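You operate a simulated robot arm through the tools that you are given. There is no shell and no other tool. Be economical: measure what you need, move in short steps, check, and stop when the job is done.

Carry out the task below with a simulated two-armed robot. There is one attempt and no reset: what you move stays moved.

## Task
Pick up the bottle labelled "wash" from the workbench top with one hand, pass it to the other hand and put it on the shelf under the wooden bench. Set down upright: bottle.

Only the result counts: the job must be done as asked and must still hold three seconds after the hand-in. Knocking over, shifting, dropping, spilling or breaking anything else fails it.

## Robot
Two 6-joint arms with two-finger parallel grippers on one trunk, on a base that drives. Base frame: it is fixed to the floor where the robot stands at the start and does not move with it; the origin is under the middle of the robot, x ahead of it, y to its left, z up; the surface under the hand at the start is at about z = 800. Lengths are in mm, angles in degrees, forces in N, time in s.
The left shoulder is at the start at [-96, 177, 781], the right one opposite. With the tool pointing down near the work surface each hand reaches from about 100 to 700 mm from the robot's upright axis, wherever it stands, measured 20 degrees to its own side. Places, roughly: shelf under the wooden bench [3500, 3200, 300]. Payload 1.57 kg a hand.
The tool frame of a hand sits at the grasp point between the pads (the TCP): z along the fingers, y along the line on which they close. The tips reach 30 mm beyond it. The gripper opens to 80 mm. The fingers are 17 mm wide and 12 mm thick; the gripper's body (40 by 82 mm) begins 80 mm behind the TCP.
Orientation is told as [roll, pitch, yaw] about the base's x, y, z axes, in that order, counted from this pose: with the fingers straight down and closing along the base's y, the tool's x points along the base's -x, its y along +y and its z along -z.

## Interface
- The arms move only by the tool drive_tool. It takes "left_series", "right_series" or both (then of equal length, played together; a hand with none holds still); each is a list of rows, each a list of 3 entries, a list of its own where there are three numbers: the shift along the tool's x, y, z in units of 200 mm (1.0 is 200 mm), then the turn, a rotation vector about the tool's x, y, z in units of 120 degrees (1.0 is 120 degrees), then the closure, from 0 (fully open) to 1 (shut). In form: [[[tx, ty, tz], [ax, ay, az], grip], ...]. A call has 1 to 8 rows; each row is the pose to reach, as a shift and turn from the pose commanded when the call began, along the tool's axes at that moment. A call with a number of a shift or a turn outside -1 to 1 is refused whole. Rows are played at 5 a second. More than 50 mm and 8.6 degrees between two rows, or a gripper value outside its range, and nothing of the call is played. Where a pose cannot be reached the arm comes as near as it can. A force on the tool above 40 N (or 10 N above the force at the start of the call, whichever is more), or a blocked arm, ends the call early, and 0.2 s more pass. Each finger travels about 72 mm/s and halts on what it meets, pressing with about 28 N; the grip force reading is that of the motor and also rises with nothing between the fingers. The clock runs only during rows and for 0.2 s after the last one: add rows that repeat a pose to give the fingers time. The reply holds the time, the measured pose of the TCP, the force on the tool along the base axes, the opening and the grip force, in the units named above and with some noise, with the torque about the TCP (base axes, N m) and any sound that the robot's microphone picked up.
- Cameras (640 x 400 px; columns grow to the right, rows downward): "scene" is now at [36.1, -2, 1499.3]; the picture's right is [-0.03, -1.00, 0.00], its down [-0.78, 0.03, -0.63] and it looks along [0.63, -0.02, -0.78] (base axes); focal length 247 px, centre (320, 200). "left" rides on the left gripper at [72, 7, -122] in its tool frame; the picture's right is [-0.09, 1.00, 0.00], its down [-0.84, -0.08, -0.54] and it looks along [-0.54, -0.05, 0.84] (tool axes); focal length 238 px, centre (320, 200). "right" rides on the right gripper at [72, -7, -122] in its tool frame; the picture's right is [0.09, 1.00, 0.00], its down [-0.84, 0.08, -0.54] and it looks along [-0.54, 0.05, 0.84] (tool axes); focal length 238 px, centre (320, 200). There is no depth. A picture from a camera that has moved, and an enlarged one, comes with that camera's place and axes in the base frame and with its lens.
- capture(camera): a new picture of that camera. No time passes.
- move_column(by): slides the trunk up (or, below 0, down) by that many mm; the arms and the scene camera ride with it, the base frame stays. It gives what a move gives, with no picture.
- roll_base(legs): drives the robot by 1 to 6 legs, each [ahead, left, turn to the left] in mm, mm and degrees, along the robot's own axes; the way and the turn of a leg run together, so that a leg with both is an arc; at most 1500 mm and 180 degrees a leg. The arms and the cameras ride along, it lands a little off, and it stops where it bumps. It gives what a move gives.
- aim_head(pan, tilt): turns the head with the scene camera to pan (to the left, within 143 degrees either way) and tilt (down, from -29 to 69), counted from straight ahead of the robot. It gives what a move gives.
- zoom(camera, box): a new picture of the part [left, top, right, bottom] of that camera's present view, enlarged. No time passes.
- finish_job(): hands the job in; it is judged then, once.

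Work in short steps. Places have to be worked out from the pictures, the camera data and where the tool is seen: move nearer, look again, correct. Check each grasp and each placing, and mend what went wrong. You have 120 turns and 92 pictures in all, those below and enlarged ones among them. Open the grippers and draw the arms clear of the work before you hand the job in, unless the task says otherwise; then end with one line.

The tools are called after "Emit:" as name(argument=value, ...) on one line, values as JSON. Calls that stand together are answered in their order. drive_tool: Moves the arms, as the interface text tells. Its arguments: {"type":"object","properties":{"left_series":{"type":"array","items":{"type":"array"}},"right_series":{"type":"array","items":{"type":"array"}}},"required":[]} The other tools are called the same way: move_column (by) slides the trunk up or down; roll_base (legs) drives the base; aim_head (pan, tilt) turns the head that bears the scene camera; capture (camera) takes a picture; zoom (camera, box) takes an enlarged picture of a part of a camera's view; finish_job () hands the job in.

At the start:

```text
time: 0.0
left_tool_pos: [432.3, 147.4, 1033.8]
left_orientation: [-0.1, 0.0, 0.0]
left_wrist_force: [-0.6, 1.5, 0.1]
left_moment: [0.0, -0.03, -0.02]
left_gripper_width: 79.7
left_grip_force: 0.2
right_tool_pos: [384.9, -152.9, 1115.0]
right_orientation: [0.0, 0.0, 0.0]
right_wrist_force: [-0.1, -0.1, 0.5]
right_moment: [0.0, 0.02, 0.01]
right_gripper_width: 79.8
right_grip_force: 0.0
trunk travel left (down, up): [-225.0, 103.0]
robot x, y, heading: [2.8, 1.1, 0.2]
head pan, tilt: [-1.9, 50.9]
```

scene: 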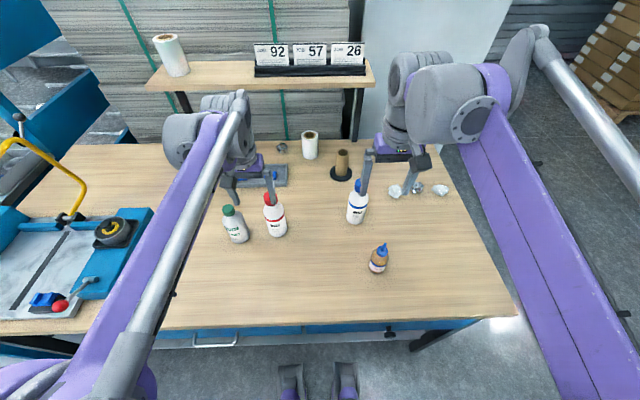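
right: 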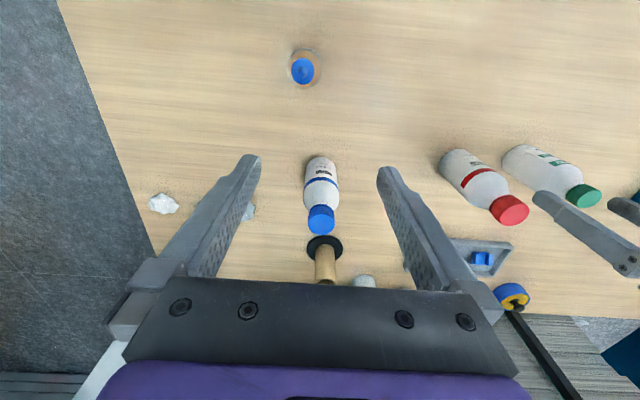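
left: 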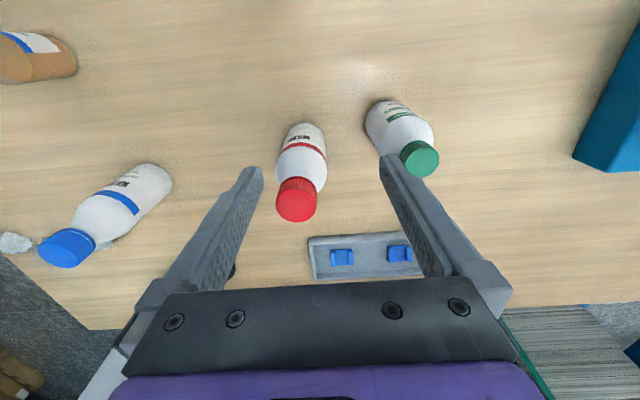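

I see several bottles; I zoom in on their labels to find "wash".

Emit:
zoom(camera="scene", box=[200, 160, 420, 290])

Emit:
zoom(camera="left", box=[240, 80, 460, 230])

Emit:
zoom(camera="right", box=[260, 130, 380, 250])

```text
2.91 times, centred on (310, 225) of scene
camera zoom: at [36.1, -2.0, 1499.3], right [-0.03, -1.0, 0.0], down [-0.78, 0.03, -0.63], along [0.63, -0.02, -0.78], focal length 720 px, centre (349, 127)
```

zoom: 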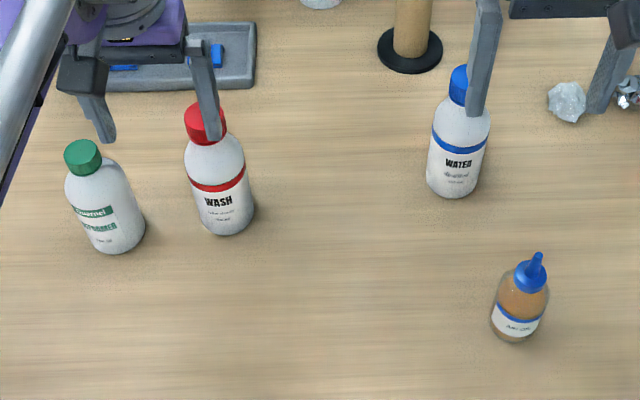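

```text
2.67 times, centred on (350, 155) of left
camera zoom: at [359.3, 153.4, 1155.7], right [0.09, 1.0, 0.0], down [0.84, -0.08, 0.54], along [0.54, -0.05, -0.84], focal length 636 px, centre (240, 320)
```

zoom: 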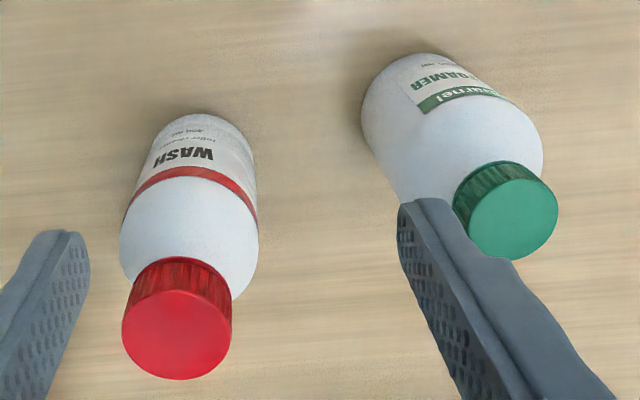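

```text
3.33 times, centred on (320, 190) of right
camera zoom: at [311.9, -159.8, 1236.2], right [-0.09, 1.0, 0.0], down [0.84, 0.08, 0.54], along [0.54, 0.05, -0.84], focal length 794 px, centre (320, 233)
```

zoom: 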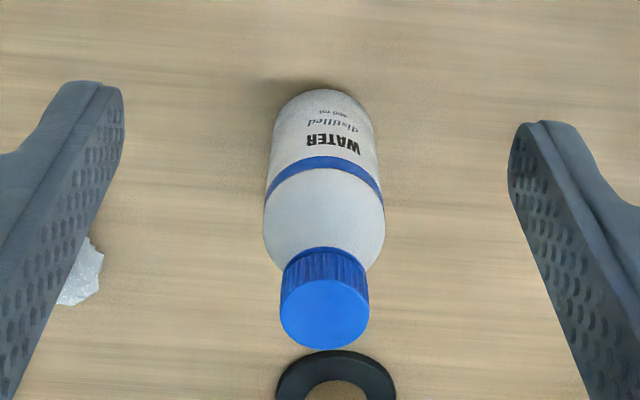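

WASH is the red-capped bottle. Triangulating puts its cap top near [477, 120, 975], so I move the left hand above it at the same height and look.

Emit:
drive_tool(left_series=[[[-0.11, -0.07, 0], [0, 0, 0], 0], [[-0.225, -0.135, 0], [0, 0, 0], 0], [[-0.225, -0.135, 0], [0, 0, 0], 0]])

Emit:
capture(camera="left")

Emit:
aim_head(pan=43, tilt=15)

Emit:
capture(camera="scene")

```text
time: 0.8
left_tool_pos: [476.6, 120.2, 1035.2]
left_orientation: [-0.1, 0.0, 0.1]
left_wrist_force: [1.0, -0.3, -0.4]
left_moment: [0.01, -0.01, 0.0]
left_gripper_width: 80.3
left_grip_force: 0.1
right_tool_pos: [384.3, -153.6, 1114.8]
right_orientation: [0.1, 0.0, 0.0]
right_wrist_force: [-0.1, -0.2, 0.2]
right_moment: [0.0, 0.02, 0.0]
right_gripper_width: 80.0
right_grip_force: 0.1
trunk travel left (down, up): [-225.0, 103.0]
robot x, y, heading: [-0.7, -1.1, -0.2]
head pan, tilt: [-1.9, 50.9]
```

```text
85 pictures are left
camera left: at [403.9, 126.2, 1155.9], right [0.09, 1.0, 0.0], down [0.84, -0.08, 0.54], along [0.54, -0.05, -0.84], focal length 238 px, centre (320, 200)
```

left: 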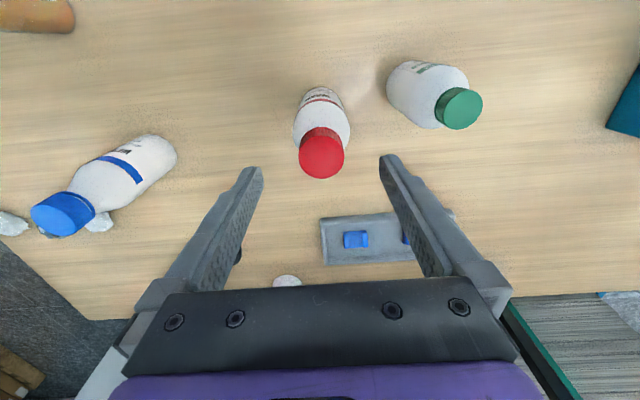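

```text
time: 1.9
left_tool_pos: [476.5, 121.6, 1033.8]
left_orientation: [0.0, 0.0, -0.1]
left_wrist_force: [-0.1, -0.2, 0.0]
left_moment: [-0.01, -0.01, 0.01]
left_gripper_width: 80.0
left_grip_force: 0.1
right_tool_pos: [385.7, -152.5, 1113.9]
right_orientation: [-0.1, 0.0, 0.0]
right_wrist_force: [0.6, -0.1, 1.0]
right_moment: [-0.01, 0.02, -0.01]
right_gripper_width: 80.1
right_grip_force: 0.2
trunk travel left (down, up): [-225.0, 103.0]
robot x, y, heading: [1.8, -0.8, -0.2]
head pan, tilt: [43.0, 15.0]
```

```text
84 pictures are left
camera scene: at [28.4, 64.2, 1554.2], right [0.68, -0.73, 0.0], down [-0.19, -0.18, -0.97], along [0.71, 0.66, -0.26], focal length 247 px, centre (320, 200)
```

scene: 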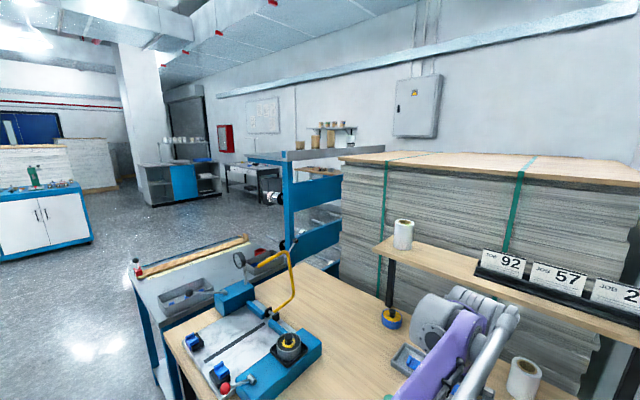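

The cap sits at about [480, 121, 975]. Now I zoom on the destination direction.

Emit:
zoom(camera="scene", box=[220, 100, 380, 220])

```text
3.33 times, centred on (300, 160) of scene
camera zoom: at [28.4, 64.2, 1554.2], right [0.68, -0.73, 0.0], down [-0.19, -0.18, -0.97], along [0.71, 0.66, -0.26], focal length 824 px, centre (387, 333)
```

zoom: 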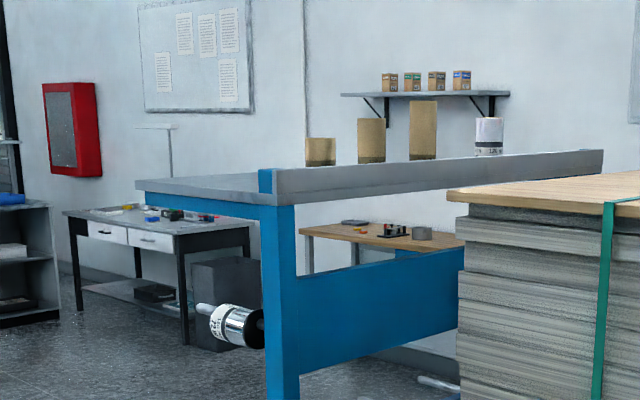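

The wooden bench stands beyond the blue frame, so I'll drive round to it later. Now I lower the left hand so the fingertips straddle only the cap (TCP z≈980), then look.

Emit:
drive_tool(left_series=[[[-0.018, 0, 0.15], [0, 0, 0], 0], [[-0.018, 0, 0.27], [0, 0, 0], 0], [[-0.018, 0, 0.27], [0, 0, 0], 0]])

Emit:
capture(camera="left")

Emit:
aim_head(pan=0, tilt=50)

Emit:
zoom(camera="scene", box=[200, 130, 360, 250])

```text
time: 2.7
left_tool_pos: [480.7, 120.2, 979.3]
left_orientation: [0.1, 0.0, 0.0]
left_wrist_force: [0.5, -0.2, -0.2]
left_moment: [0.04, -0.01, 0.0]
left_gripper_width: 80.0
left_grip_force: 0.1
right_tool_pos: [384.0, -153.4, 1113.7]
right_orientation: [0.0, -0.1, 0.1]
right_wrist_force: [-0.4, 0.5, -0.5]
right_moment: [0.0, 0.0, 0.0]
right_gripper_width: 80.0
right_grip_force: 0.1
trunk travel left (down, up): [-225.0, 103.0]
robot x, y, heading: [-0.4, -0.5, 0.3]
head pan, tilt: [43.0, 15.0]
```

```text
82 pictures are left
camera left: at [408.1, 125.8, 1100.6], right [0.09, 1.0, 0.0], down [0.84, -0.08, 0.54], along [0.54, -0.05, -0.84], focal length 238 px, centre (320, 200)
```

left: 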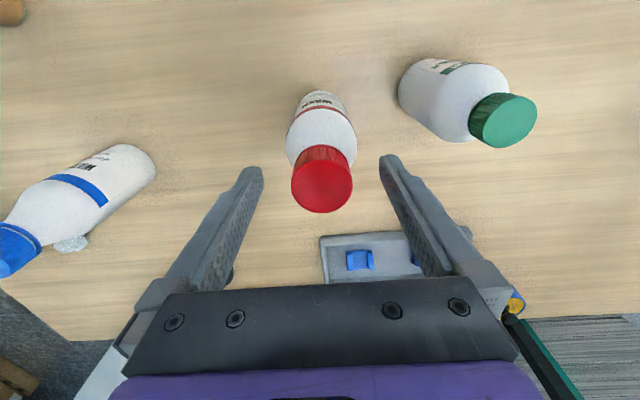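

```text
time: 3.8
left_tool_pos: [480.4, 120.3, 979.2]
left_orientation: [0.1, 0.0, 0.0]
left_wrist_force: [0.5, -0.1, -0.7]
left_moment: [0.0, 0.0, 0.01]
left_gripper_width: 80.2
left_grip_force: 0.0
right_tool_pos: [383.8, -153.7, 1114.8]
right_orientation: [0.0, 0.0, -0.1]
right_wrist_force: [0.4, -0.4, 0.1]
right_moment: [-0.02, 0.02, 0.02]
right_gripper_width: 80.4
right_grip_force: 0.0
trunk travel left (down, up): [-225.0, 103.0]
robot x, y, heading: [-0.1, -1.1, 0.0]
head pan, tilt: [0.0, 50.0]
```

```text
3.33 times, centred on (280, 190) of scene
camera zoom: at [37.0, 0.6, 1500.6], right [0.0, -1.0, 0.0], down [-0.77, 0.0, -0.64], along [0.64, 0.0, -0.77], focal length 824 px, centre (453, 233)
```

zoom: 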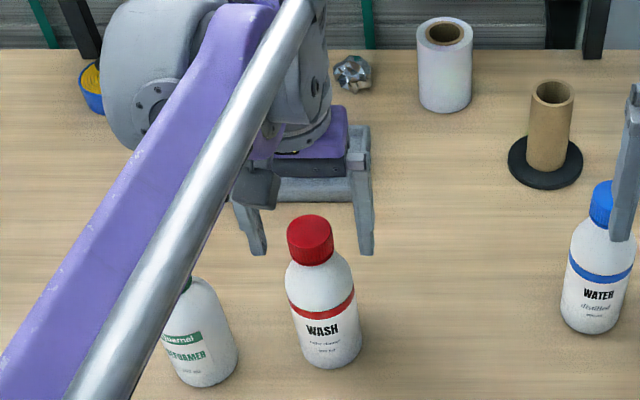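

The cap (z ≈ 940–972) lies between the fingers and is centred. I lower 5 mm more and close.

Emit:
drive_tool(left_series=[[[0, 0, 0.025], [0, 0, 0], 0], [[0, 0, 0.025], [0, 0, 0], 0.5], [[0, 0, 0.025], [0, 0, 0], 1], [[0, 0, 0.025], [0, 0, 0], 1], [[0, 0, 0.025], [0, 0, 0], 1]])

Emit:
zoom(camera="scene", box=[200, 130, 360, 250])

```text
time: 5.0
left_tool_pos: [479.9, 119.7, 974.9]
left_orientation: [0.0, 0.0, 0.0]
left_wrist_force: [-0.3, 0.8, 0.4]
left_moment: [0.02, -0.02, 0.0]
left_gripper_width: 36.0
left_grip_force: 28.1
right_tool_pos: [384.2, -152.5, 1115.0]
right_orientation: [0.0, 0.1, -0.1]
right_wrist_force: [0.6, 0.2, 0.2]
right_moment: [0.04, -0.02, -0.01]
right_gripper_width: 79.9
right_grip_force: 0.1
trunk travel left (down, up): [-225.0, 103.0]
robot x, y, heading: [-0.8, 0.3, 0.1]
head pan, tilt: [0.0, 50.0]
```

```text
3.33 times, centred on (280, 190) of scene
camera zoom: at [37.0, 0.6, 1500.5], right [0.0, -1.0, 0.0], down [-0.77, 0.0, -0.64], along [0.64, 0.0, -0.77], focal length 824 px, centre (453, 233)
```

zoom: 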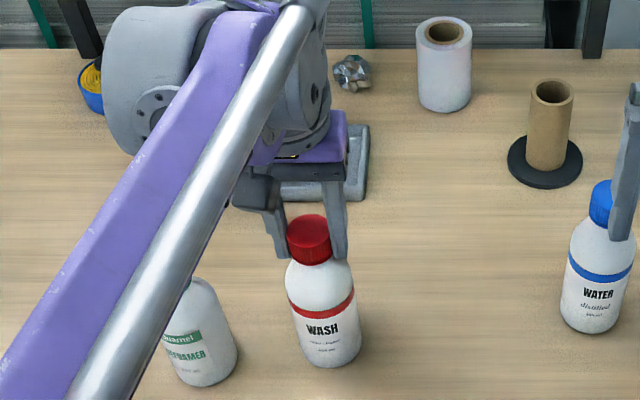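

The cap is gripped at 36 mm width. I lift straight up 170 mm.

Emit:
drive_tool(left_series=[[[0, 0, -0.15], [0, 0, 0], 1], [[0, 0, -0.35], [0, 0, 0], 1], [[0, 0, -0.55], [0, 0, 0], 1], [[0, 0, -0.75], [0, 0, 0], 1], [[0, 0, -0.85], [0, 0, 0], 1], [[0, 0, -0.85], [0, 0, 0], 1]])

Emit:
capture(camera="scene")

```text
time: 6.4
left_tool_pos: [480.3, 121.5, 1143.9]
left_orientation: [-0.1, 0.0, 0.0]
left_wrist_force: [0.7, -0.2, -4.8]
left_moment: [-0.01, 0.0, -0.02]
left_gripper_width: 35.6
left_grip_force: 28.4
right_tool_pos: [383.2, -153.4, 1114.2]
right_orientation: [0.1, 0.1, 0.0]
right_wrist_force: [-0.6, -1.1, -0.1]
right_moment: [0.06, 0.0, -0.02]
right_gripper_width: 79.9
right_grip_force: 0.0
trunk travel left (down, up): [-225.0, 103.0]
robot x, y, heading: [-1.1, -2.4, -0.0]
head pan, tilt: [0.0, 50.0]
```

```text
79 pictures are left
camera scene: at [37.3, 0.6, 1500.5], right [0.0, -1.0, 0.0], down [-0.77, 0.0, -0.64], along [0.64, 0.0, -0.77], focal length 247 px, centre (320, 200)
```

scene: 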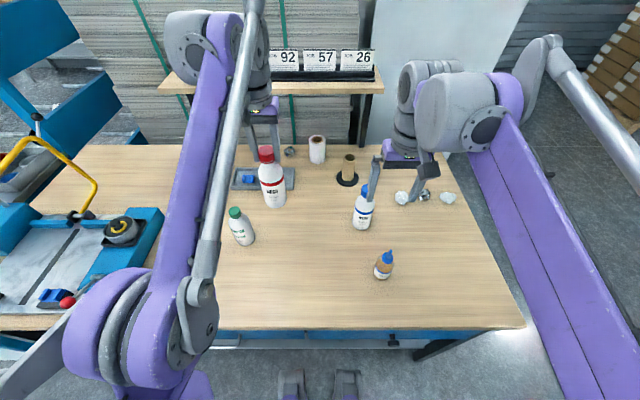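

The bottle is held (about 0.48 kg). I turn the right hand so its fingers point forward, tilted 30° down, which suits shelf placing.

Emit:
drive_tool(right_series=[[[0, 0, 0], [0, -0.0625, 0], 0], [[0, 0, 0], [0, -0.125, 0], 0], [[0, 0, 0], [0, -0.1875, 0], 0], [[0, 0, 0], [0, -0.25, 0], 0], [[0, 0, 0], [0, -0.3125, 0], 0], [[0, 0, 0], [0, -0.375, 0], 0], [[0, 0, 0], [0, -0.4375, 0], 0], [[0, 0, 0], [0, -0.5, 0], 0]])

Emit:
capture(camera="scene")

Emit:
capture(camera="right")

```text
time: 8.2
left_tool_pos: [479.3, 120.8, 1145.2]
left_orientation: [0.1, 0.0, 0.0]
left_wrist_force: [0.6, -1.2, -4.1]
left_moment: [0.01, -0.01, -0.01]
left_gripper_width: 36.2
left_grip_force: 27.7
right_tool_pos: [383.5, -153.1, 1113.9]
right_orientation: [0.1, -60.0, 0.1]
right_wrist_force: [0.3, 0.8, 1.2]
right_moment: [-0.01, 0.03, 0.0]
right_gripper_width: 80.1
right_grip_force: 0.1
trunk travel left (down, up): [-225.0, 103.0]
robot x, y, heading: [-1.1, 1.7, 0.1]
head pan, tilt: [0.0, 50.0]
```

```text
78 pictures are left
camera scene: at [36.9, 0.5, 1500.5], right [0.0, -1.0, 0.0], down [-0.77, 0.0, -0.64], along [0.64, 0.0, -0.77], focal length 247 px, centre (320, 200)
```

scene: 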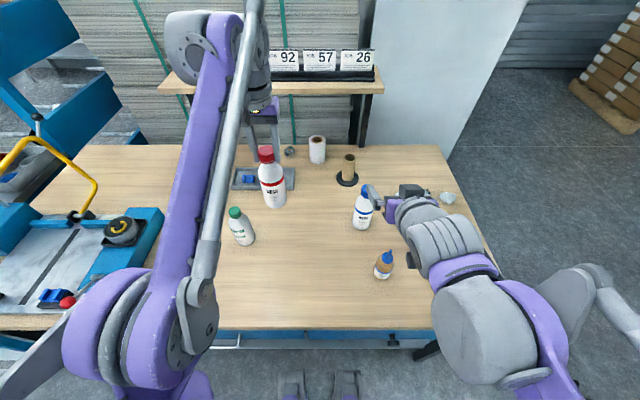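

```text
77 pictures are left
camera right: at [241.9, -159.8, 1112.8], right [-0.05, 1.0, -0.08], down [-0.05, 0.08, 1.0], along [1.0, 0.05, 0.05], focal length 238 px, centre (320, 200)
```

right: 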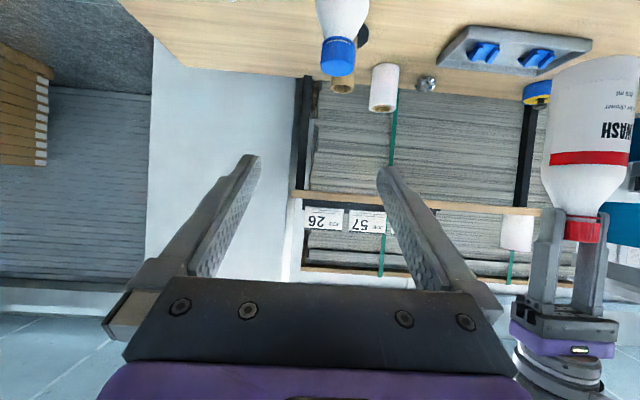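

The right camera now looks level. I bring the bottle to y≈20 and the right hand to a pre-grasp point 100 mm behind it.

Emit:
drive_tool(left_series=[[[0, -0.1, 0], [0, 0, 0], 1], [[0, -0.2, 0], [0, 0, 0], 1], [[0, -0.3, 0], [0, 0, 0], 1], [[0, -0.4, 0], [0, 0, 0], 1], [[0, -0.5, 0], [0, 0, 0], 1], [[0, -0.5, 0], [0, 0, 0], 1]], right_series=[[[0.02, 0.17, 0.02], [0, 0, 0], 0], [[0.04, 0.34, 0.04], [0, 0, 0], 0], [[0.06, 0.51, 0.06], [0, 0, 0], 0], [[0.08, 0.68, 0.09], [0, 0, 0], 0], [[0.105, 0.865, 0.118], [0, 0, 0], 0], [[0.105, 0.865, 0.118], [0, 0, 0], 0]])

Emit:
capture(camera="right")

Emit:
capture(camera="scene")

```text
time: 9.6
left_tool_pos: [480.2, 21.0, 1145.9]
left_orientation: [-0.1, 0.0, 0.0]
left_wrist_force: [-0.2, -0.1, -5.4]
left_moment: [0.0, 0.03, 0.01]
left_gripper_width: 36.0
left_grip_force: 28.3
right_tool_pos: [393.3, 20.1, 1083.5]
right_orientation: [0.0, -60.1, 0.0]
right_wrist_force: [0.7, 0.2, 0.3]
right_moment: [0.0, 0.01, 0.01]
right_gripper_width: 80.4
right_grip_force: 0.0
trunk travel left (down, up): [-225.0, 103.0]
robot x, y, heading: [-0.8, -5.6, 0.0]
head pan, tilt: [0.0, 50.0]
```

```text
76 pictures are left
camera right: at [250.3, 14.8, 1080.6], right [-0.05, 1.0, -0.08], down [-0.05, 0.08, 1.0], along [1.0, 0.05, 0.05], focal length 238 px, centre (320, 200)
```

right: 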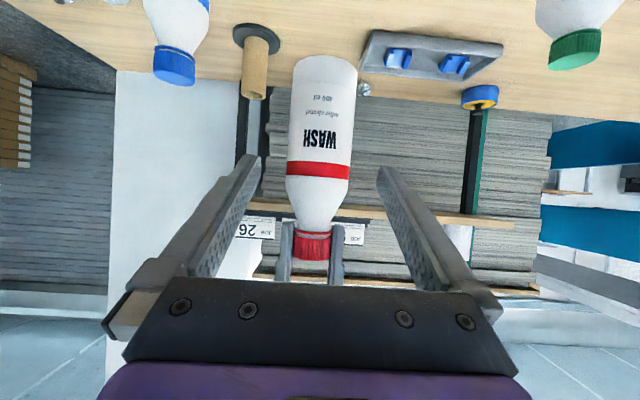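

```text
75 pictures are left
camera scene: at [36.8, 0.4, 1500.5], right [0.0, -1.0, 0.0], down [-0.77, 0.0, -0.64], along [0.64, 0.0, -0.77], focal length 247 px, centre (320, 200)
```

scene: 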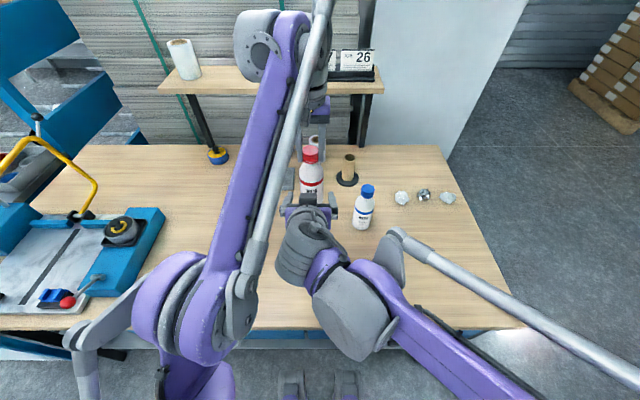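

The bottle's straight body spans z≈970–1075 and is centred within 2 mm. I advance 100 mm along the fingers with the right gripper open.

Emit:
drive_tool(right_series=[[[0, 0.006, 0.12], [0, 0, 0], 0], [[0, 0.006, 0.25], [0, 0, 0], 0], [[0, 0.006, 0.37], [0, 0, 0], 0], [[0, 0.006, 0.5], [0, 0, 0], 0], [[0, 0.006, 0.5], [0, 0, 0], 0]])

Emit:
capture(camera="right")

```text
time: 10.8
left_tool_pos: [479.7, 21.4, 1145.7]
left_orientation: [0.0, 0.0, 0.0]
left_wrist_force: [0.3, -0.3, -5.1]
left_moment: [0.01, 0.01, 0.0]
left_gripper_width: 36.2
left_grip_force: 27.6
right_tool_pos: [481.6, 20.3, 1034.3]
right_orientation: [0.0, -60.0, 0.1]
right_wrist_force: [-0.4, 0.5, 0.9]
right_moment: [-0.01, 0.02, -0.02]
right_gripper_width: 80.0
right_grip_force: 0.0
trunk travel left (down, up): [-225.0, 103.0]
robot x, y, heading: [1.3, 3.3, 0.0]
head pan, tilt: [0.0, 50.0]
```

```text
74 pictures are left
camera right: at [339.0, 14.2, 1032.5], right [-0.05, 1.0, -0.08], down [-0.05, 0.08, 1.0], along [1.0, 0.05, 0.05], focal length 238 px, centre (320, 200)
```

right: 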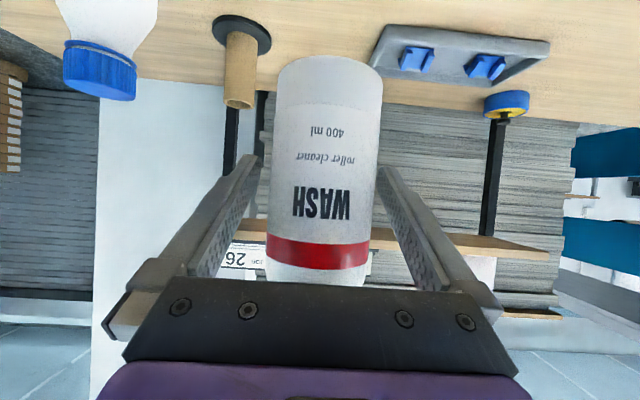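

The bottle lies between the right fingers, so I close the right gripper.

Emit:
drive_tool(right_series=[[[0, 0, 0], [0, 0, 0], 0.15], [[0, 0, 0], [0, 0, 0], 0.3], [[0, 0, 0], [0, 0, 0], 1], [[0, 0, 0], [0, 0, 0], 1], [[0, 0, 0], [0, 0, 0], 1]])

Emit:
capture(camera="right")

```text
time: 12.0
left_tool_pos: [480.5, 20.6, 1144.1]
left_orientation: [0.0, -0.1, -0.1]
left_wrist_force: [-2.0, -7.2, -3.0]
left_moment: [-0.11, 0.04, 0.0]
left_gripper_width: 36.0
left_grip_force: 28.2
right_tool_pos: [480.4, 21.2, 1033.7]
right_orientation: [0.0, -60.0, 0.2]
right_wrist_force: [1.6, 6.8, 0.5]
right_moment: [-0.54, 0.12, 0.01]
right_gripper_width: 59.5
right_grip_force: 28.0
trunk travel left (down, up): [-225.0, 103.0]
robot x, y, heading: [-1.7, 2.7, 0.2]
head pan, tilt: [0.0, 50.0]
```

```text
73 pictures are left
camera right: at [339.2, 14.6, 1032.6], right [-0.05, 1.0, -0.08], down [-0.05, 0.08, 1.0], along [1.0, 0.05, 0.05], focal length 238 px, centre (320, 200)
```

right: 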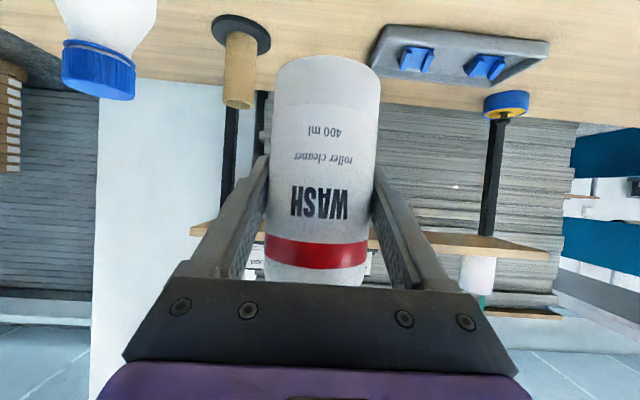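

The right hand holds the body at 59.5 mm. I open the left hand and draw it up and to the left.

Emit:
drive_tool(left_series=[[[0, 0, 0], [0, 0, 0], 0.4], [[0, 0, 0], [0, 0, 0], 0], [[0, 0, 0], [0, 0, 0], 0], [[0, 0, -0.2], [0, 0, 0], 0], [[0, 0, -0.4], [0, 0, 0], 0], [[0, 0.2, -0.45], [0, 0, 0], 0], [[0, 0.44, -0.45], [0, 0, 0], 0], [[0, 0.68, -0.45], [0, 0, 0], 0]])

Emit:
capture(camera="right")

Emit:
capture(camera="scene")

```text
time: 13.8
left_tool_pos: [455.8, 151.0, 1203.5]
left_orientation: [-0.2, 0.1, -0.1]
left_wrist_force: [-0.5, 0.0, 0.4]
left_moment: [-0.07, -0.02, -0.01]
left_gripper_width: 79.8
left_grip_force: 0.1
left hand out of reach, approached as far as the arm can: row 4, 5, 6, 7, 8
right_tool_pos: [480.8, 22.8, 1033.2]
right_orientation: [-0.3, -60.0, 0.3]
right_wrist_force: [-0.4, -0.1, -1.0]
right_moment: [0.0, -0.01, -0.05]
right_gripper_width: 59.2
right_grip_force: 28.2
trunk travel left (down, up): [-225.0, 103.0]
robot x, y, heading: [2.8, 1.9, 0.2]
head pan, tilt: [0.0, 50.0]
```

```text
72 pictures are left
camera right: at [338.7, 17.1, 1032.6], right [-0.05, 1.0, -0.08], down [-0.05, 0.08, 1.0], along [1.0, 0.05, 0.05], focal length 238 px, centre (320, 200)
```

right: 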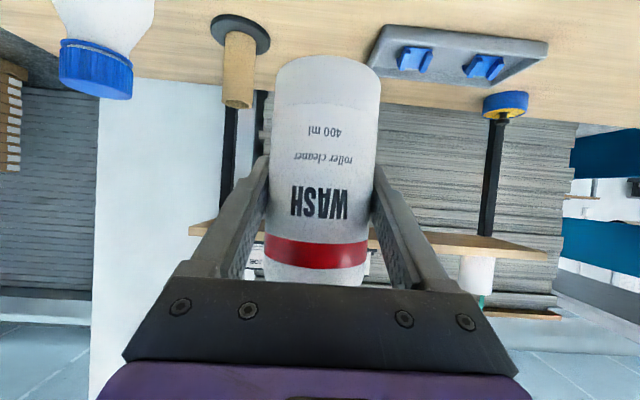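

```text
71 pictures are left
camera scene: at [36.8, 4.4, 1500.5], right [0.0, -1.0, 0.0], down [-0.77, 0.0, -0.64], along [0.64, 0.0, -0.77], focal length 247 px, centre (320, 200)
```

scene: 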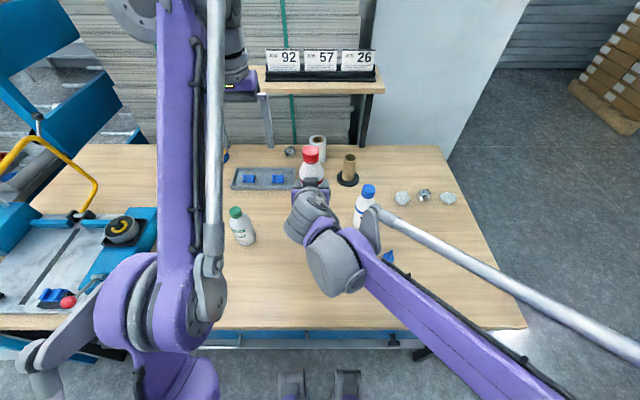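

The handover worked. Before driving I look to the left and behind for free floor.

Emit:
aim_head(pan=85, tilt=30)

Emit:
capture(camera="scene")

Emit:
aim_head(pan=143, tilt=40)

Emit:
capture(camera="scene")

```text
time: 15.4
left_tool_pos: [456.8, 147.5, 1203.3]
left_orientation: [0.0, 0.0, 0.0]
left_wrist_force: [0.0, 0.5, 0.5]
left_moment: [0.0, 0.05, 0.01]
left_gripper_width: 79.9
left_grip_force: 0.0
right_tool_pos: [481.5, 20.1, 1034.4]
right_orientation: [0.0, -60.0, -0.1]
right_wrist_force: [0.3, 0.0, 0.2]
right_moment: [0.0, 0.0, 0.04]
right_gripper_width: 59.3
right_grip_force: 28.7
trunk travel left (down, up): [-225.0, 103.0]
robot x, y, heading: [2.2, -0.4, 0.1]
head pan, tilt: [85.0, 30.0]
```

```text
70 pictures are left
camera scene: at [-31.7, 90.6, 1530.1], right [1.0, -0.09, 0.0], down [-0.04, -0.5, -0.87], along [0.08, 0.86, -0.5], focal length 247 px, centre (320, 200)
```

scene: 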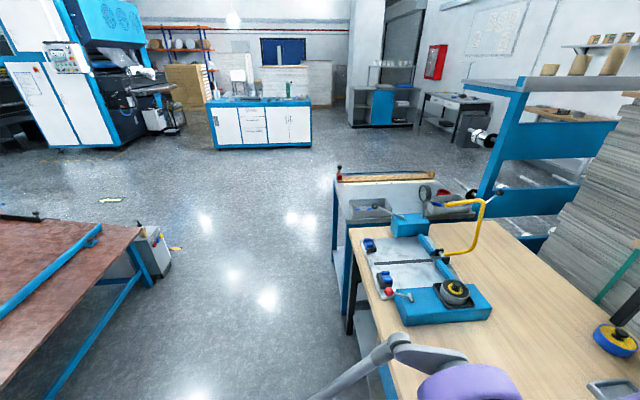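

```text
time: 16.7
left_tool_pos: [455.3, 145.5, 1203.4]
left_orientation: [-0.1, -0.1, 0.0]
left_wrist_force: [-0.7, 0.3, -0.3]
left_moment: [0.02, 0.01, 0.0]
left_gripper_width: 80.0
left_grip_force: 0.1
right_tool_pos: [481.9, 19.9, 1034.1]
right_orientation: [0.0, -60.0, -0.1]
right_wrist_force: [1.2, 0.5, 0.2]
right_moment: [0.01, 0.01, 0.0]
right_gripper_width: 59.5
right_grip_force: 27.6
trunk travel left (down, up): [-225.0, 103.0]
robot x, y, heading: [-3.3, -0.9, 0.1]
head pan, tilt: [143.0, 40.0]
```

```text
69 pictures are left
camera scene: at [-107.5, 51.7, 1514.7], right [0.6, 0.8, 0.0], down [0.51, -0.39, -0.77], along [-0.61, 0.46, -0.64], focal length 247 px, centre (320, 200)
```

scene: 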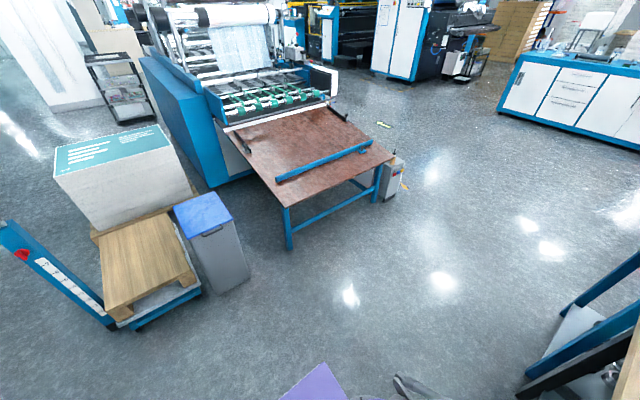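

The floor to the left is free: a corridor about x −1100…250, past the stand that ends near y≈1800. I back away from the bench, then strafe left.

Emit:
roll_base(legs=[[-420, 0, 0]])

Emit:
aim_head(pan=70, tilt=35)

Emit:
capture(camera="scene")

```text
time: 19.3
left_tool_pos: [31.5, 148.4, 1202.5]
left_orientation: [0.0, 0.0, 0.1]
left_wrist_force: [0.9, 0.2, 1.0]
left_moment: [0.02, 0.01, -0.01]
left_gripper_width: 79.8
left_grip_force: 0.1
right_tool_pos: [57.2, 21.5, 1034.5]
right_orientation: [0.0, -60.0, 0.1]
right_wrist_force: [0.7, -0.4, -0.8]
right_moment: [0.03, -0.01, 0.0]
right_gripper_width: 59.4
right_grip_force: 28.2
trunk travel left (down, up): [-225.0, 103.0]
robot x, y, heading: [-422.6, -0.9, -0.2]
head pan, tilt: [143.0, 40.0]
```

```text
time: 20.7
left_tool_pos: [30.8, 148.0, 1201.9]
left_orientation: [-0.1, 0.0, 0.1]
left_wrist_force: [-0.5, -0.4, 0.0]
left_moment: [0.01, 0.03, 0.01]
left_gripper_width: 80.0
left_grip_force: 0.1
right_tool_pos: [55.7, 21.7, 1033.9]
right_orientation: [0.1, -60.1, 0.1]
right_wrist_force: [-0.1, 0.2, -0.2]
right_moment: [0.03, -0.01, -0.02]
right_gripper_width: 59.4
right_grip_force: 28.0
trunk travel left (down, up): [-225.0, 103.0]
robot x, y, heading: [-424.7, 1.5, 0.1]
head pan, tilt: [70.0, 35.0]
```

```text
68 pictures are left
camera scene: at [-434.3, 82.7, 1522.3], right [0.94, -0.34, 0.0], down [-0.19, -0.54, -0.82], along [0.28, 0.77, -0.57], focal length 247 px, centre (320, 200)
```

scene: 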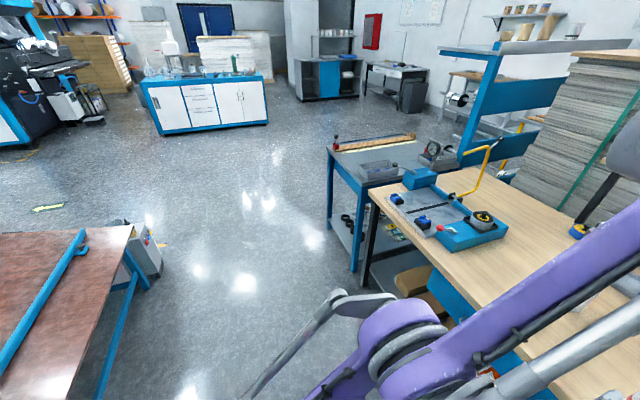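

The stand's edge is at x≈235 and my foremost part is at x≈90; the path is clear. I strafe left past the stand.

Emit:
roll_base(legs=[[0, 1200, 0], [0, 1150, 0]])

Emit:
aim_head(pan=20, tilt=25)

Emit:
capture(camera="scene")

```text
time: 41.4
left_tool_pos: [47.0, 2484.7, 1202.8]
left_orientation: [0.1, 0.0, 0.4]
left_wrist_force: [0.5, 0.4, 0.4]
left_moment: [-0.01, -0.01, 0.03]
left_gripper_width: 80.0
left_grip_force: 0.1
right_tool_pos: [72.7, 2358.4, 1034.1]
right_orientation: [0.0, -60.0, 0.3]
right_wrist_force: [0.8, 0.8, -0.6]
right_moment: [-0.01, -0.04, -0.02]
right_gripper_width: 59.3
right_grip_force: 28.5
trunk travel left (down, up): [-225.0, 103.0]
robot x, y, heading: [-409.4, 2337.2, 0.3]
head pan, tilt: [70.0, 35.0]
```

```text
time: 42.5
left_tool_pos: [46.8, 2484.5, 1203.3]
left_orientation: [0.0, 0.0, 0.2]
left_wrist_force: [-0.3, 0.4, 0.0]
left_moment: [-0.01, -0.02, 0.01]
left_gripper_width: 80.1
left_grip_force: 0.0
right_tool_pos: [72.6, 2359.0, 1034.5]
right_orientation: [0.0, -60.0, 0.4]
right_wrist_force: [-0.4, 0.2, 0.2]
right_moment: [-0.03, -0.01, -0.01]
right_gripper_width: 59.1
right_grip_force: 27.2
trunk travel left (down, up): [-225.0, 103.0]
robot x, y, heading: [-409.7, 2331.9, 0.2]
head pan, tilt: [20.0, 25.0]
```

```text
67 pictures are left
camera scene: at [-362.2, 2367.9, 1538.0], right [0.35, -0.94, 0.0], down [-0.4, -0.15, -0.91], along [0.85, 0.31, -0.42], focal length 247 px, centre (320, 200)
```

scene: 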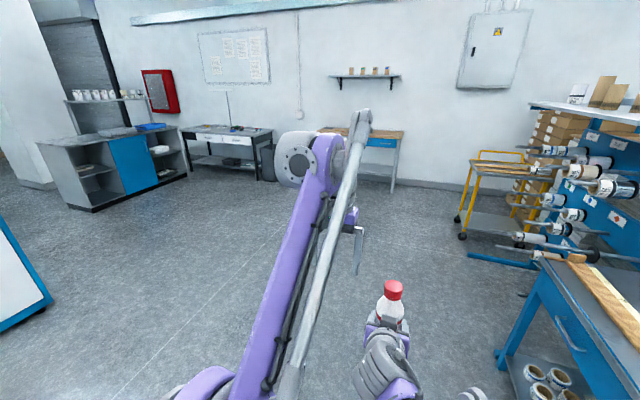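

The wooden bench is against the far wall with its right front leg near [3520, 2520]. The floor between is open, so I drive forward-left toward it.

Emit:
roll_base(legs=[[1300, 400, 0], [900, 350, 0]])

Emit:
aim_head(pan=-12, tilt=30)

Emit:
capture(camera="scene")

Emit:
capture(camera="right")

```text
time: 54.0
left_tool_pos: [2242.3, 3238.7, 1201.6]
left_orientation: [0.0, -0.1, 0.3]
left_wrist_force: [0.7, 0.1, 0.4]
left_moment: [0.03, 0.02, -0.01]
left_gripper_width: 79.8
left_grip_force: 0.0
right_tool_pos: [2268.5, 3113.0, 1033.5]
right_orientation: [0.0, -59.9, 0.3]
right_wrist_force: [0.0, -0.8, 0.6]
right_moment: [0.01, 0.02, 0.01]
right_gripper_width: 59.2
right_grip_force: 27.8
trunk travel left (down, up): [-225.0, 103.0]
robot x, y, heading: [1786.0, 3087.4, 0.4]
head pan, tilt: [20.0, 25.0]
```

```text
time: 54.9
left_tool_pos: [2242.3, 3239.4, 1202.5]
left_orientation: [-0.1, -0.1, 0.3]
left_wrist_force: [-0.7, 0.1, -0.8]
left_moment: [-0.01, -0.04, 0.02]
left_gripper_width: 79.7
left_grip_force: 0.0
right_tool_pos: [2268.3, 3112.3, 1033.8]
right_orientation: [0.0, -60.0, 0.2]
right_wrist_force: [0.9, 0.8, 0.3]
right_moment: [0.01, -0.02, -0.01]
right_gripper_width: 59.5
right_grip_force: 27.8
trunk travel left (down, up): [-225.0, 103.0]
robot x, y, heading: [1792.7, 3088.3, 0.3]
head pan, tilt: [-12.0, 30.0]
```

```text
66 pictures are left
camera scene: at [1835.8, 3071.0, 1530.1], right [-0.2, -0.98, 0.0], down [-0.49, 0.1, -0.87], along [0.85, -0.18, -0.5], focal length 247 px, centre (320, 200)
```

scene: 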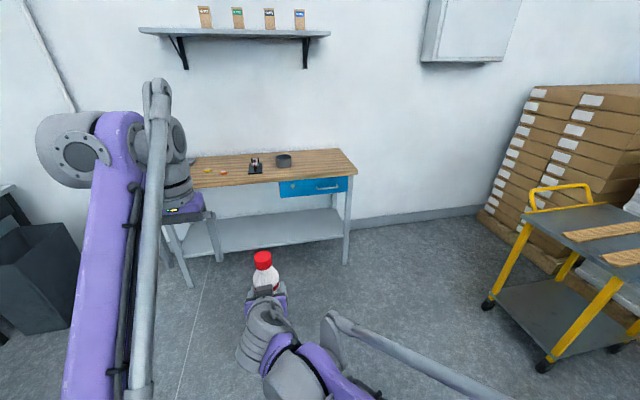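

```text
65 pictures are left
camera right: at [2125.9, 3105.1, 1032.5], right [-0.05, 1.0, -0.08], down [-0.05, 0.08, 1.0], along [1.0, 0.05, 0.05], focal length 238 px, centre (320, 200)
```

right: 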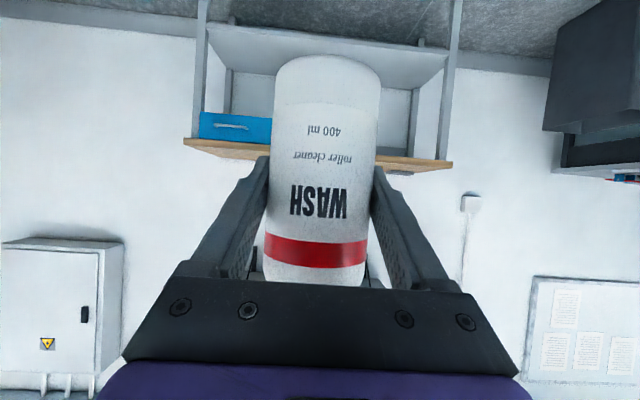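

The bench front edge is at x≈3325 (y 2540–3775), top about z 825 and the shelf at 300 is about 430 deep and empty, with the drawer at the right. I lower the trunk fully while still in open floor.

Emit:
move_column(by=-222)

Emit:
drive_tool(right_series=[[[0.173, 0, 0.1], [0, 0, 0], 1], [[0.346, 0, 0.2], [0, 0, 0], 1], [[0.52, 0, 0.3], [0, 0, 0], 1], [[0.69, 0, 0.4], [0, 0, 0], 1], [[0.866, 0, 0.5], [0, 0, 0], 1], [[0.866, 0, 0.5], [0, 0, 0], 1]], left_series=[[[0.15, 0, 0], [0, 0, 0], 0], [[0.3, 0, 0], [0, 0, 0], 0], [[0.45, 0, 0], [0, 0, 0], 0], [[0.6, 0.0, 0], [0, 0, 0], 0], [[0.75, 0, 0], [0, 0, 0], 0], [[0.75, 0, 0], [0, 0, 0], 0]])

Emit:
capture(camera="scene")

```text
time: 57.3
left_tool_pos: [2241.5, 3238.6, 980.0]
left_orientation: [0.0, -0.1, 0.3]
left_wrist_force: [0.6, -0.7, 0.2]
left_moment: [0.0, 0.01, -0.02]
left_gripper_width: 80.0
left_grip_force: 0.1
right_tool_pos: [2266.9, 3111.2, 811.7]
right_orientation: [0.0, -59.9, 0.4]
right_wrist_force: [0.0, 1.1, 1.1]
right_moment: [-0.03, 0.07, 0.03]
right_gripper_width: 59.5
right_grip_force: 28.3
trunk travel left (down, up): [-3.0, 325.0]
robot x, y, heading: [1786.7, 3089.1, 0.2]
head pan, tilt: [-12.0, 30.0]
```

```text
time: 58.7
left_tool_pos: [2093.0, 3237.8, 981.4]
left_orientation: [0.0, 0.0, 0.3]
left_wrist_force: [0.6, 0.1, 0.6]
left_moment: [0.03, -0.01, -0.01]
left_gripper_width: 79.9
left_grip_force: 0.1
right_tool_pos: [2267.8, 3109.0, 610.6]
right_orientation: [0.1, -60.0, 0.2]
right_wrist_force: [-0.1, 0.3, 1.0]
right_moment: [0.02, -0.03, 0.02]
right_gripper_width: 59.3
right_grip_force: 27.5
trunk travel left (down, up): [-3.0, 325.0]
robot x, y, heading: [1782.5, 3088.6, 0.4]
head pan, tilt: [-12.0, 30.0]
```

```text
64 pictures are left
camera scene: at [1884.7, 3071.1, 1306.4], right [-0.2, -0.98, 0.0], down [-0.49, 0.1, -0.87], along [0.85, -0.18, -0.5], focal length 247 px, centre (320, 200)
```

scene: 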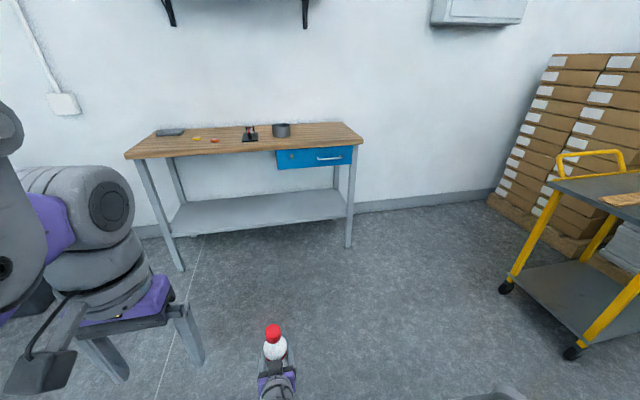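

The shelf is clearly visible and empty. I lower the right hand another 170 mm to TCP z≈440.

Emit:
drive_tool(right_series=[[[0.184, 0, 0.106], [0, 0, 0], 1], [[0.368, 0, 0.212], [0, 0, 0], 1], [[0.552, 0, 0.319], [0, 0, 0], 1], [[0.736, 0, 0.425], [0, 0, 0], 1], [[0.736, 0, 0.425], [0, 0, 0], 1]])

Emit:
capture(camera="right")

```text
time: 59.9
left_tool_pos: [2093.6, 3236.9, 980.5]
left_orientation: [0.1, 0.1, 0.3]
left_wrist_force: [0.3, 0.1, 0.1]
left_moment: [0.03, 0.04, -0.01]
left_gripper_width: 79.6
left_grip_force: 0.0
right_tool_pos: [2270.5, 3110.0, 440.7]
right_orientation: [-0.1, -59.8, 0.3]
right_wrist_force: [-0.4, 0.7, 0.2]
right_moment: [0.02, 0.03, -0.05]
right_gripper_width: 59.1
right_grip_force: 28.5
trunk travel left (down, up): [-3.0, 325.0]
robot x, y, heading: [1788.5, 3090.0, 0.6]
head pan, tilt: [-12.0, 30.0]
```

```text
63 pictures are left
camera right: at [2127.8, 3103.8, 440.1], right [-0.05, 1.0, -0.08], down [-0.05, 0.08, 1.0], along [1.0, 0.05, 0.04], focal length 238 px, centre (320, 200)
```

right: 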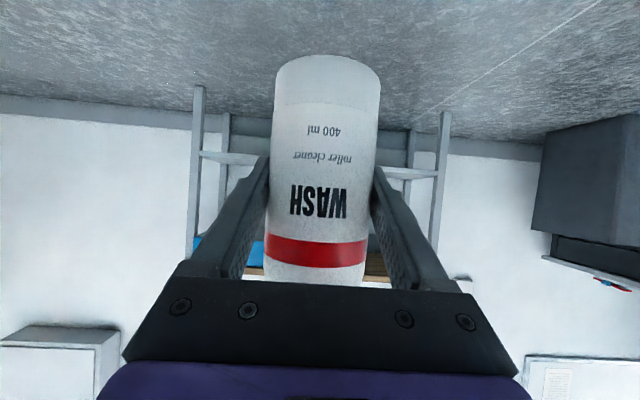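

I zoom on the shelf edge to measure its height before driving in.

Emit:
zoom(camera="right", box=[180, 110, 276, 170])

Emit:
zoom(camera="right", box=[370, 130, 466, 190])

```text
6.67 times, centred on (228, 140) of right
camera zoom: at [2127.8, 3103.8, 440.1], right [-0.05, 1.0, -0.08], down [-0.05, 0.08, 1.0], along [1.0, 0.05, 0.04], focal length 1589 px, centre (933, 600)
```

zoom: 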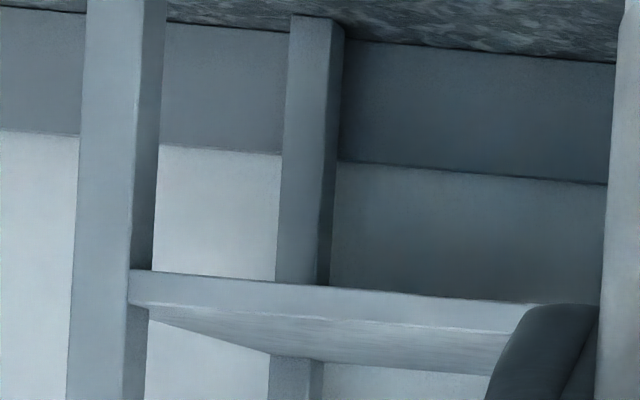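

```text
6.67 times, centred on (418, 160) of right
camera zoom: at [2127.8, 3103.8, 440.1], right [-0.05, 1.0, -0.08], down [-0.05, 0.08, 1.0], along [1.0, 0.05, 0.04], focal length 1589 px, centre (-333, 467)
```

zoom: 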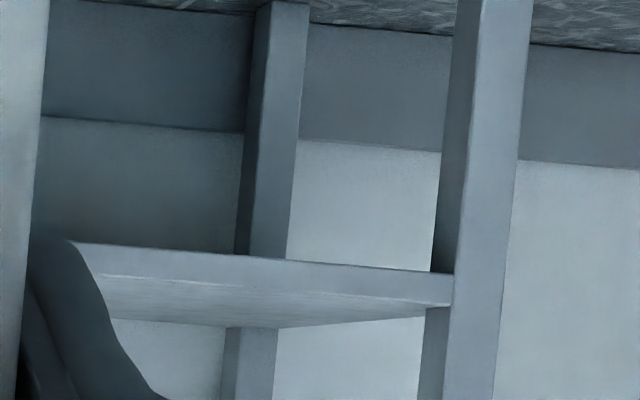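

The shelf top is at about z 305–320 and the bottle bottom is at about 375. I drive 1000 mm forward, slightly left, stopping short of the bench.

Emit:
roll_base(legs=[[980, 80, 0]])

Emit:
capture(camera="right")

Emit:
aim_head(pan=-5, tilt=50)

Emit:
capture(camera="scene")

```text
time: 65.0
left_tool_pos: [3080.7, 3307.3, 980.4]
left_orientation: [0.0, 0.0, -0.8]
left_wrist_force: [-0.6, -0.5, 0.2]
left_moment: [-0.01, 0.02, 0.0]
left_gripper_width: 80.1
left_grip_force: 0.1
right_tool_pos: [3255.7, 3178.1, 442.4]
right_orientation: [-0.1, -59.8, -0.8]
right_wrist_force: [-0.6, 0.0, -1.0]
right_moment: [0.01, 0.0, 0.02]
right_gripper_width: 59.5
right_grip_force: 27.9
trunk travel left (down, up): [-3.0, 325.0]
robot x, y, heading: [2769.9, 3167.3, -0.6]
head pan, tilt: [-12.0, 30.0]
```

```text
60 pictures are left
camera right: at [3113.0, 3173.7, 440.5], right [-0.03, 1.0, -0.08], down [-0.05, 0.08, 1.0], along [1.0, 0.04, 0.04], focal length 238 px, centre (320, 200)
```

right: 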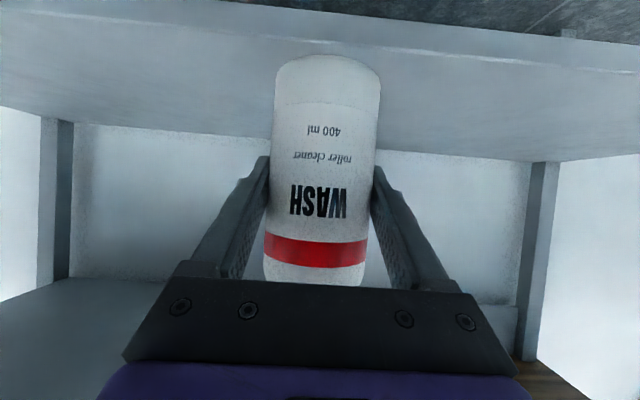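

```text
time: 65.8
left_tool_pos: [3081.0, 3307.3, 981.0]
left_orientation: [0.0, 0.1, -0.7]
left_wrist_force: [-0.3, -0.5, 0.5]
left_moment: [0.0, 0.01, 0.0]
left_gripper_width: 79.9
left_grip_force: 0.1
right_tool_pos: [3255.6, 3179.8, 441.4]
right_orientation: [0.1, -59.8, -0.9]
right_wrist_force: [-0.3, 0.3, -0.2]
right_moment: [0.01, 0.0, -0.04]
right_gripper_width: 59.6
right_grip_force: 28.1
trunk travel left (down, up): [-3.0, 325.0]
robot x, y, heading: [2771.8, 3165.1, -0.8]
head pan, tilt: [-5.0, 50.0]
```

```text
59 pictures are left
camera scene: at [2857.5, 3157.5, 1276.9], right [-0.1, -0.99, 0.0], down [-0.76, 0.08, -0.64], along [0.64, -0.06, -0.77], focal length 247 px, centre (320, 200)
```

scene: 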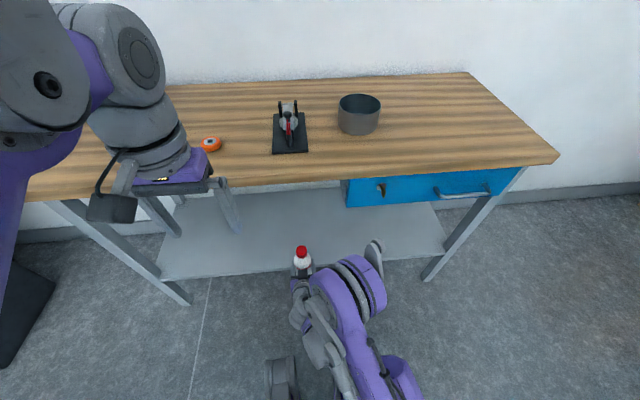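

The shelf front edge is at x≈3308. The right forearm sits near the drawer's line (y<3030), so I strafe left 220 mm before going in.

Emit:
roll_base(legs=[[0, 220, 0.8]])

Emit:
capture(camera="scene")

Emit:
capture(camera="left")

```text
time: 68.4
left_tool_pos: [3081.4, 3533.3, 980.6]
left_orientation: [0.0, 0.0, -0.4]
left_wrist_force: [-1.0, -0.7, 0.3]
left_moment: [0.02, 0.01, 0.0]
left_gripper_width: 80.0
left_grip_force: 0.1
right_tool_pos: [3257.7, 3405.7, 442.1]
right_orientation: [-0.1, -59.7, -0.4]
right_wrist_force: [0.4, 0.7, -0.1]
right_moment: [-0.01, 0.0, -0.01]
right_gripper_width: 59.3
right_grip_force: 28.2
trunk travel left (down, up): [-3.0, 325.0]
robot x, y, heading: [2775.3, 3388.8, -0.5]
head pan, tilt: [-5.0, 50.0]
```

```text
58 pictures are left
camera scene: at [2859.6, 3382.2, 1276.9], right [-0.09, -1.0, 0.0], down [-0.76, 0.07, -0.64], along [0.64, -0.06, -0.77], focal length 247 px, centre (320, 200)
```

scene: 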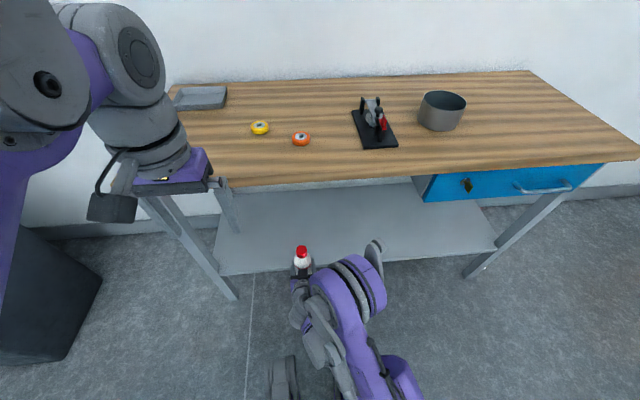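

```text
57 pictures are left
camera left: at [3009.1, 3540.4, 1102.5], right [0.1, 1.0, 0.0], down [0.84, -0.08, 0.54], along [0.54, -0.05, -0.84], focal length 238 px, centre (320, 200)
```

left: 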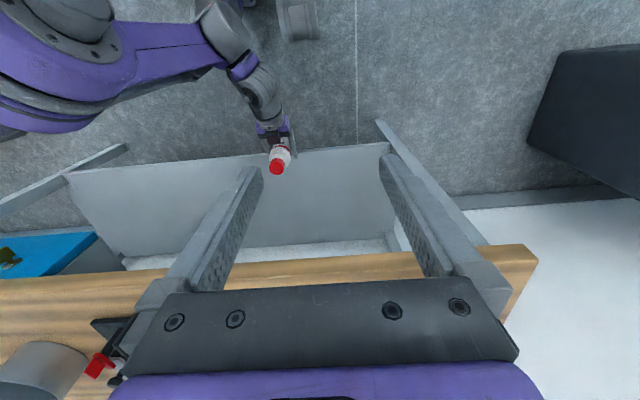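

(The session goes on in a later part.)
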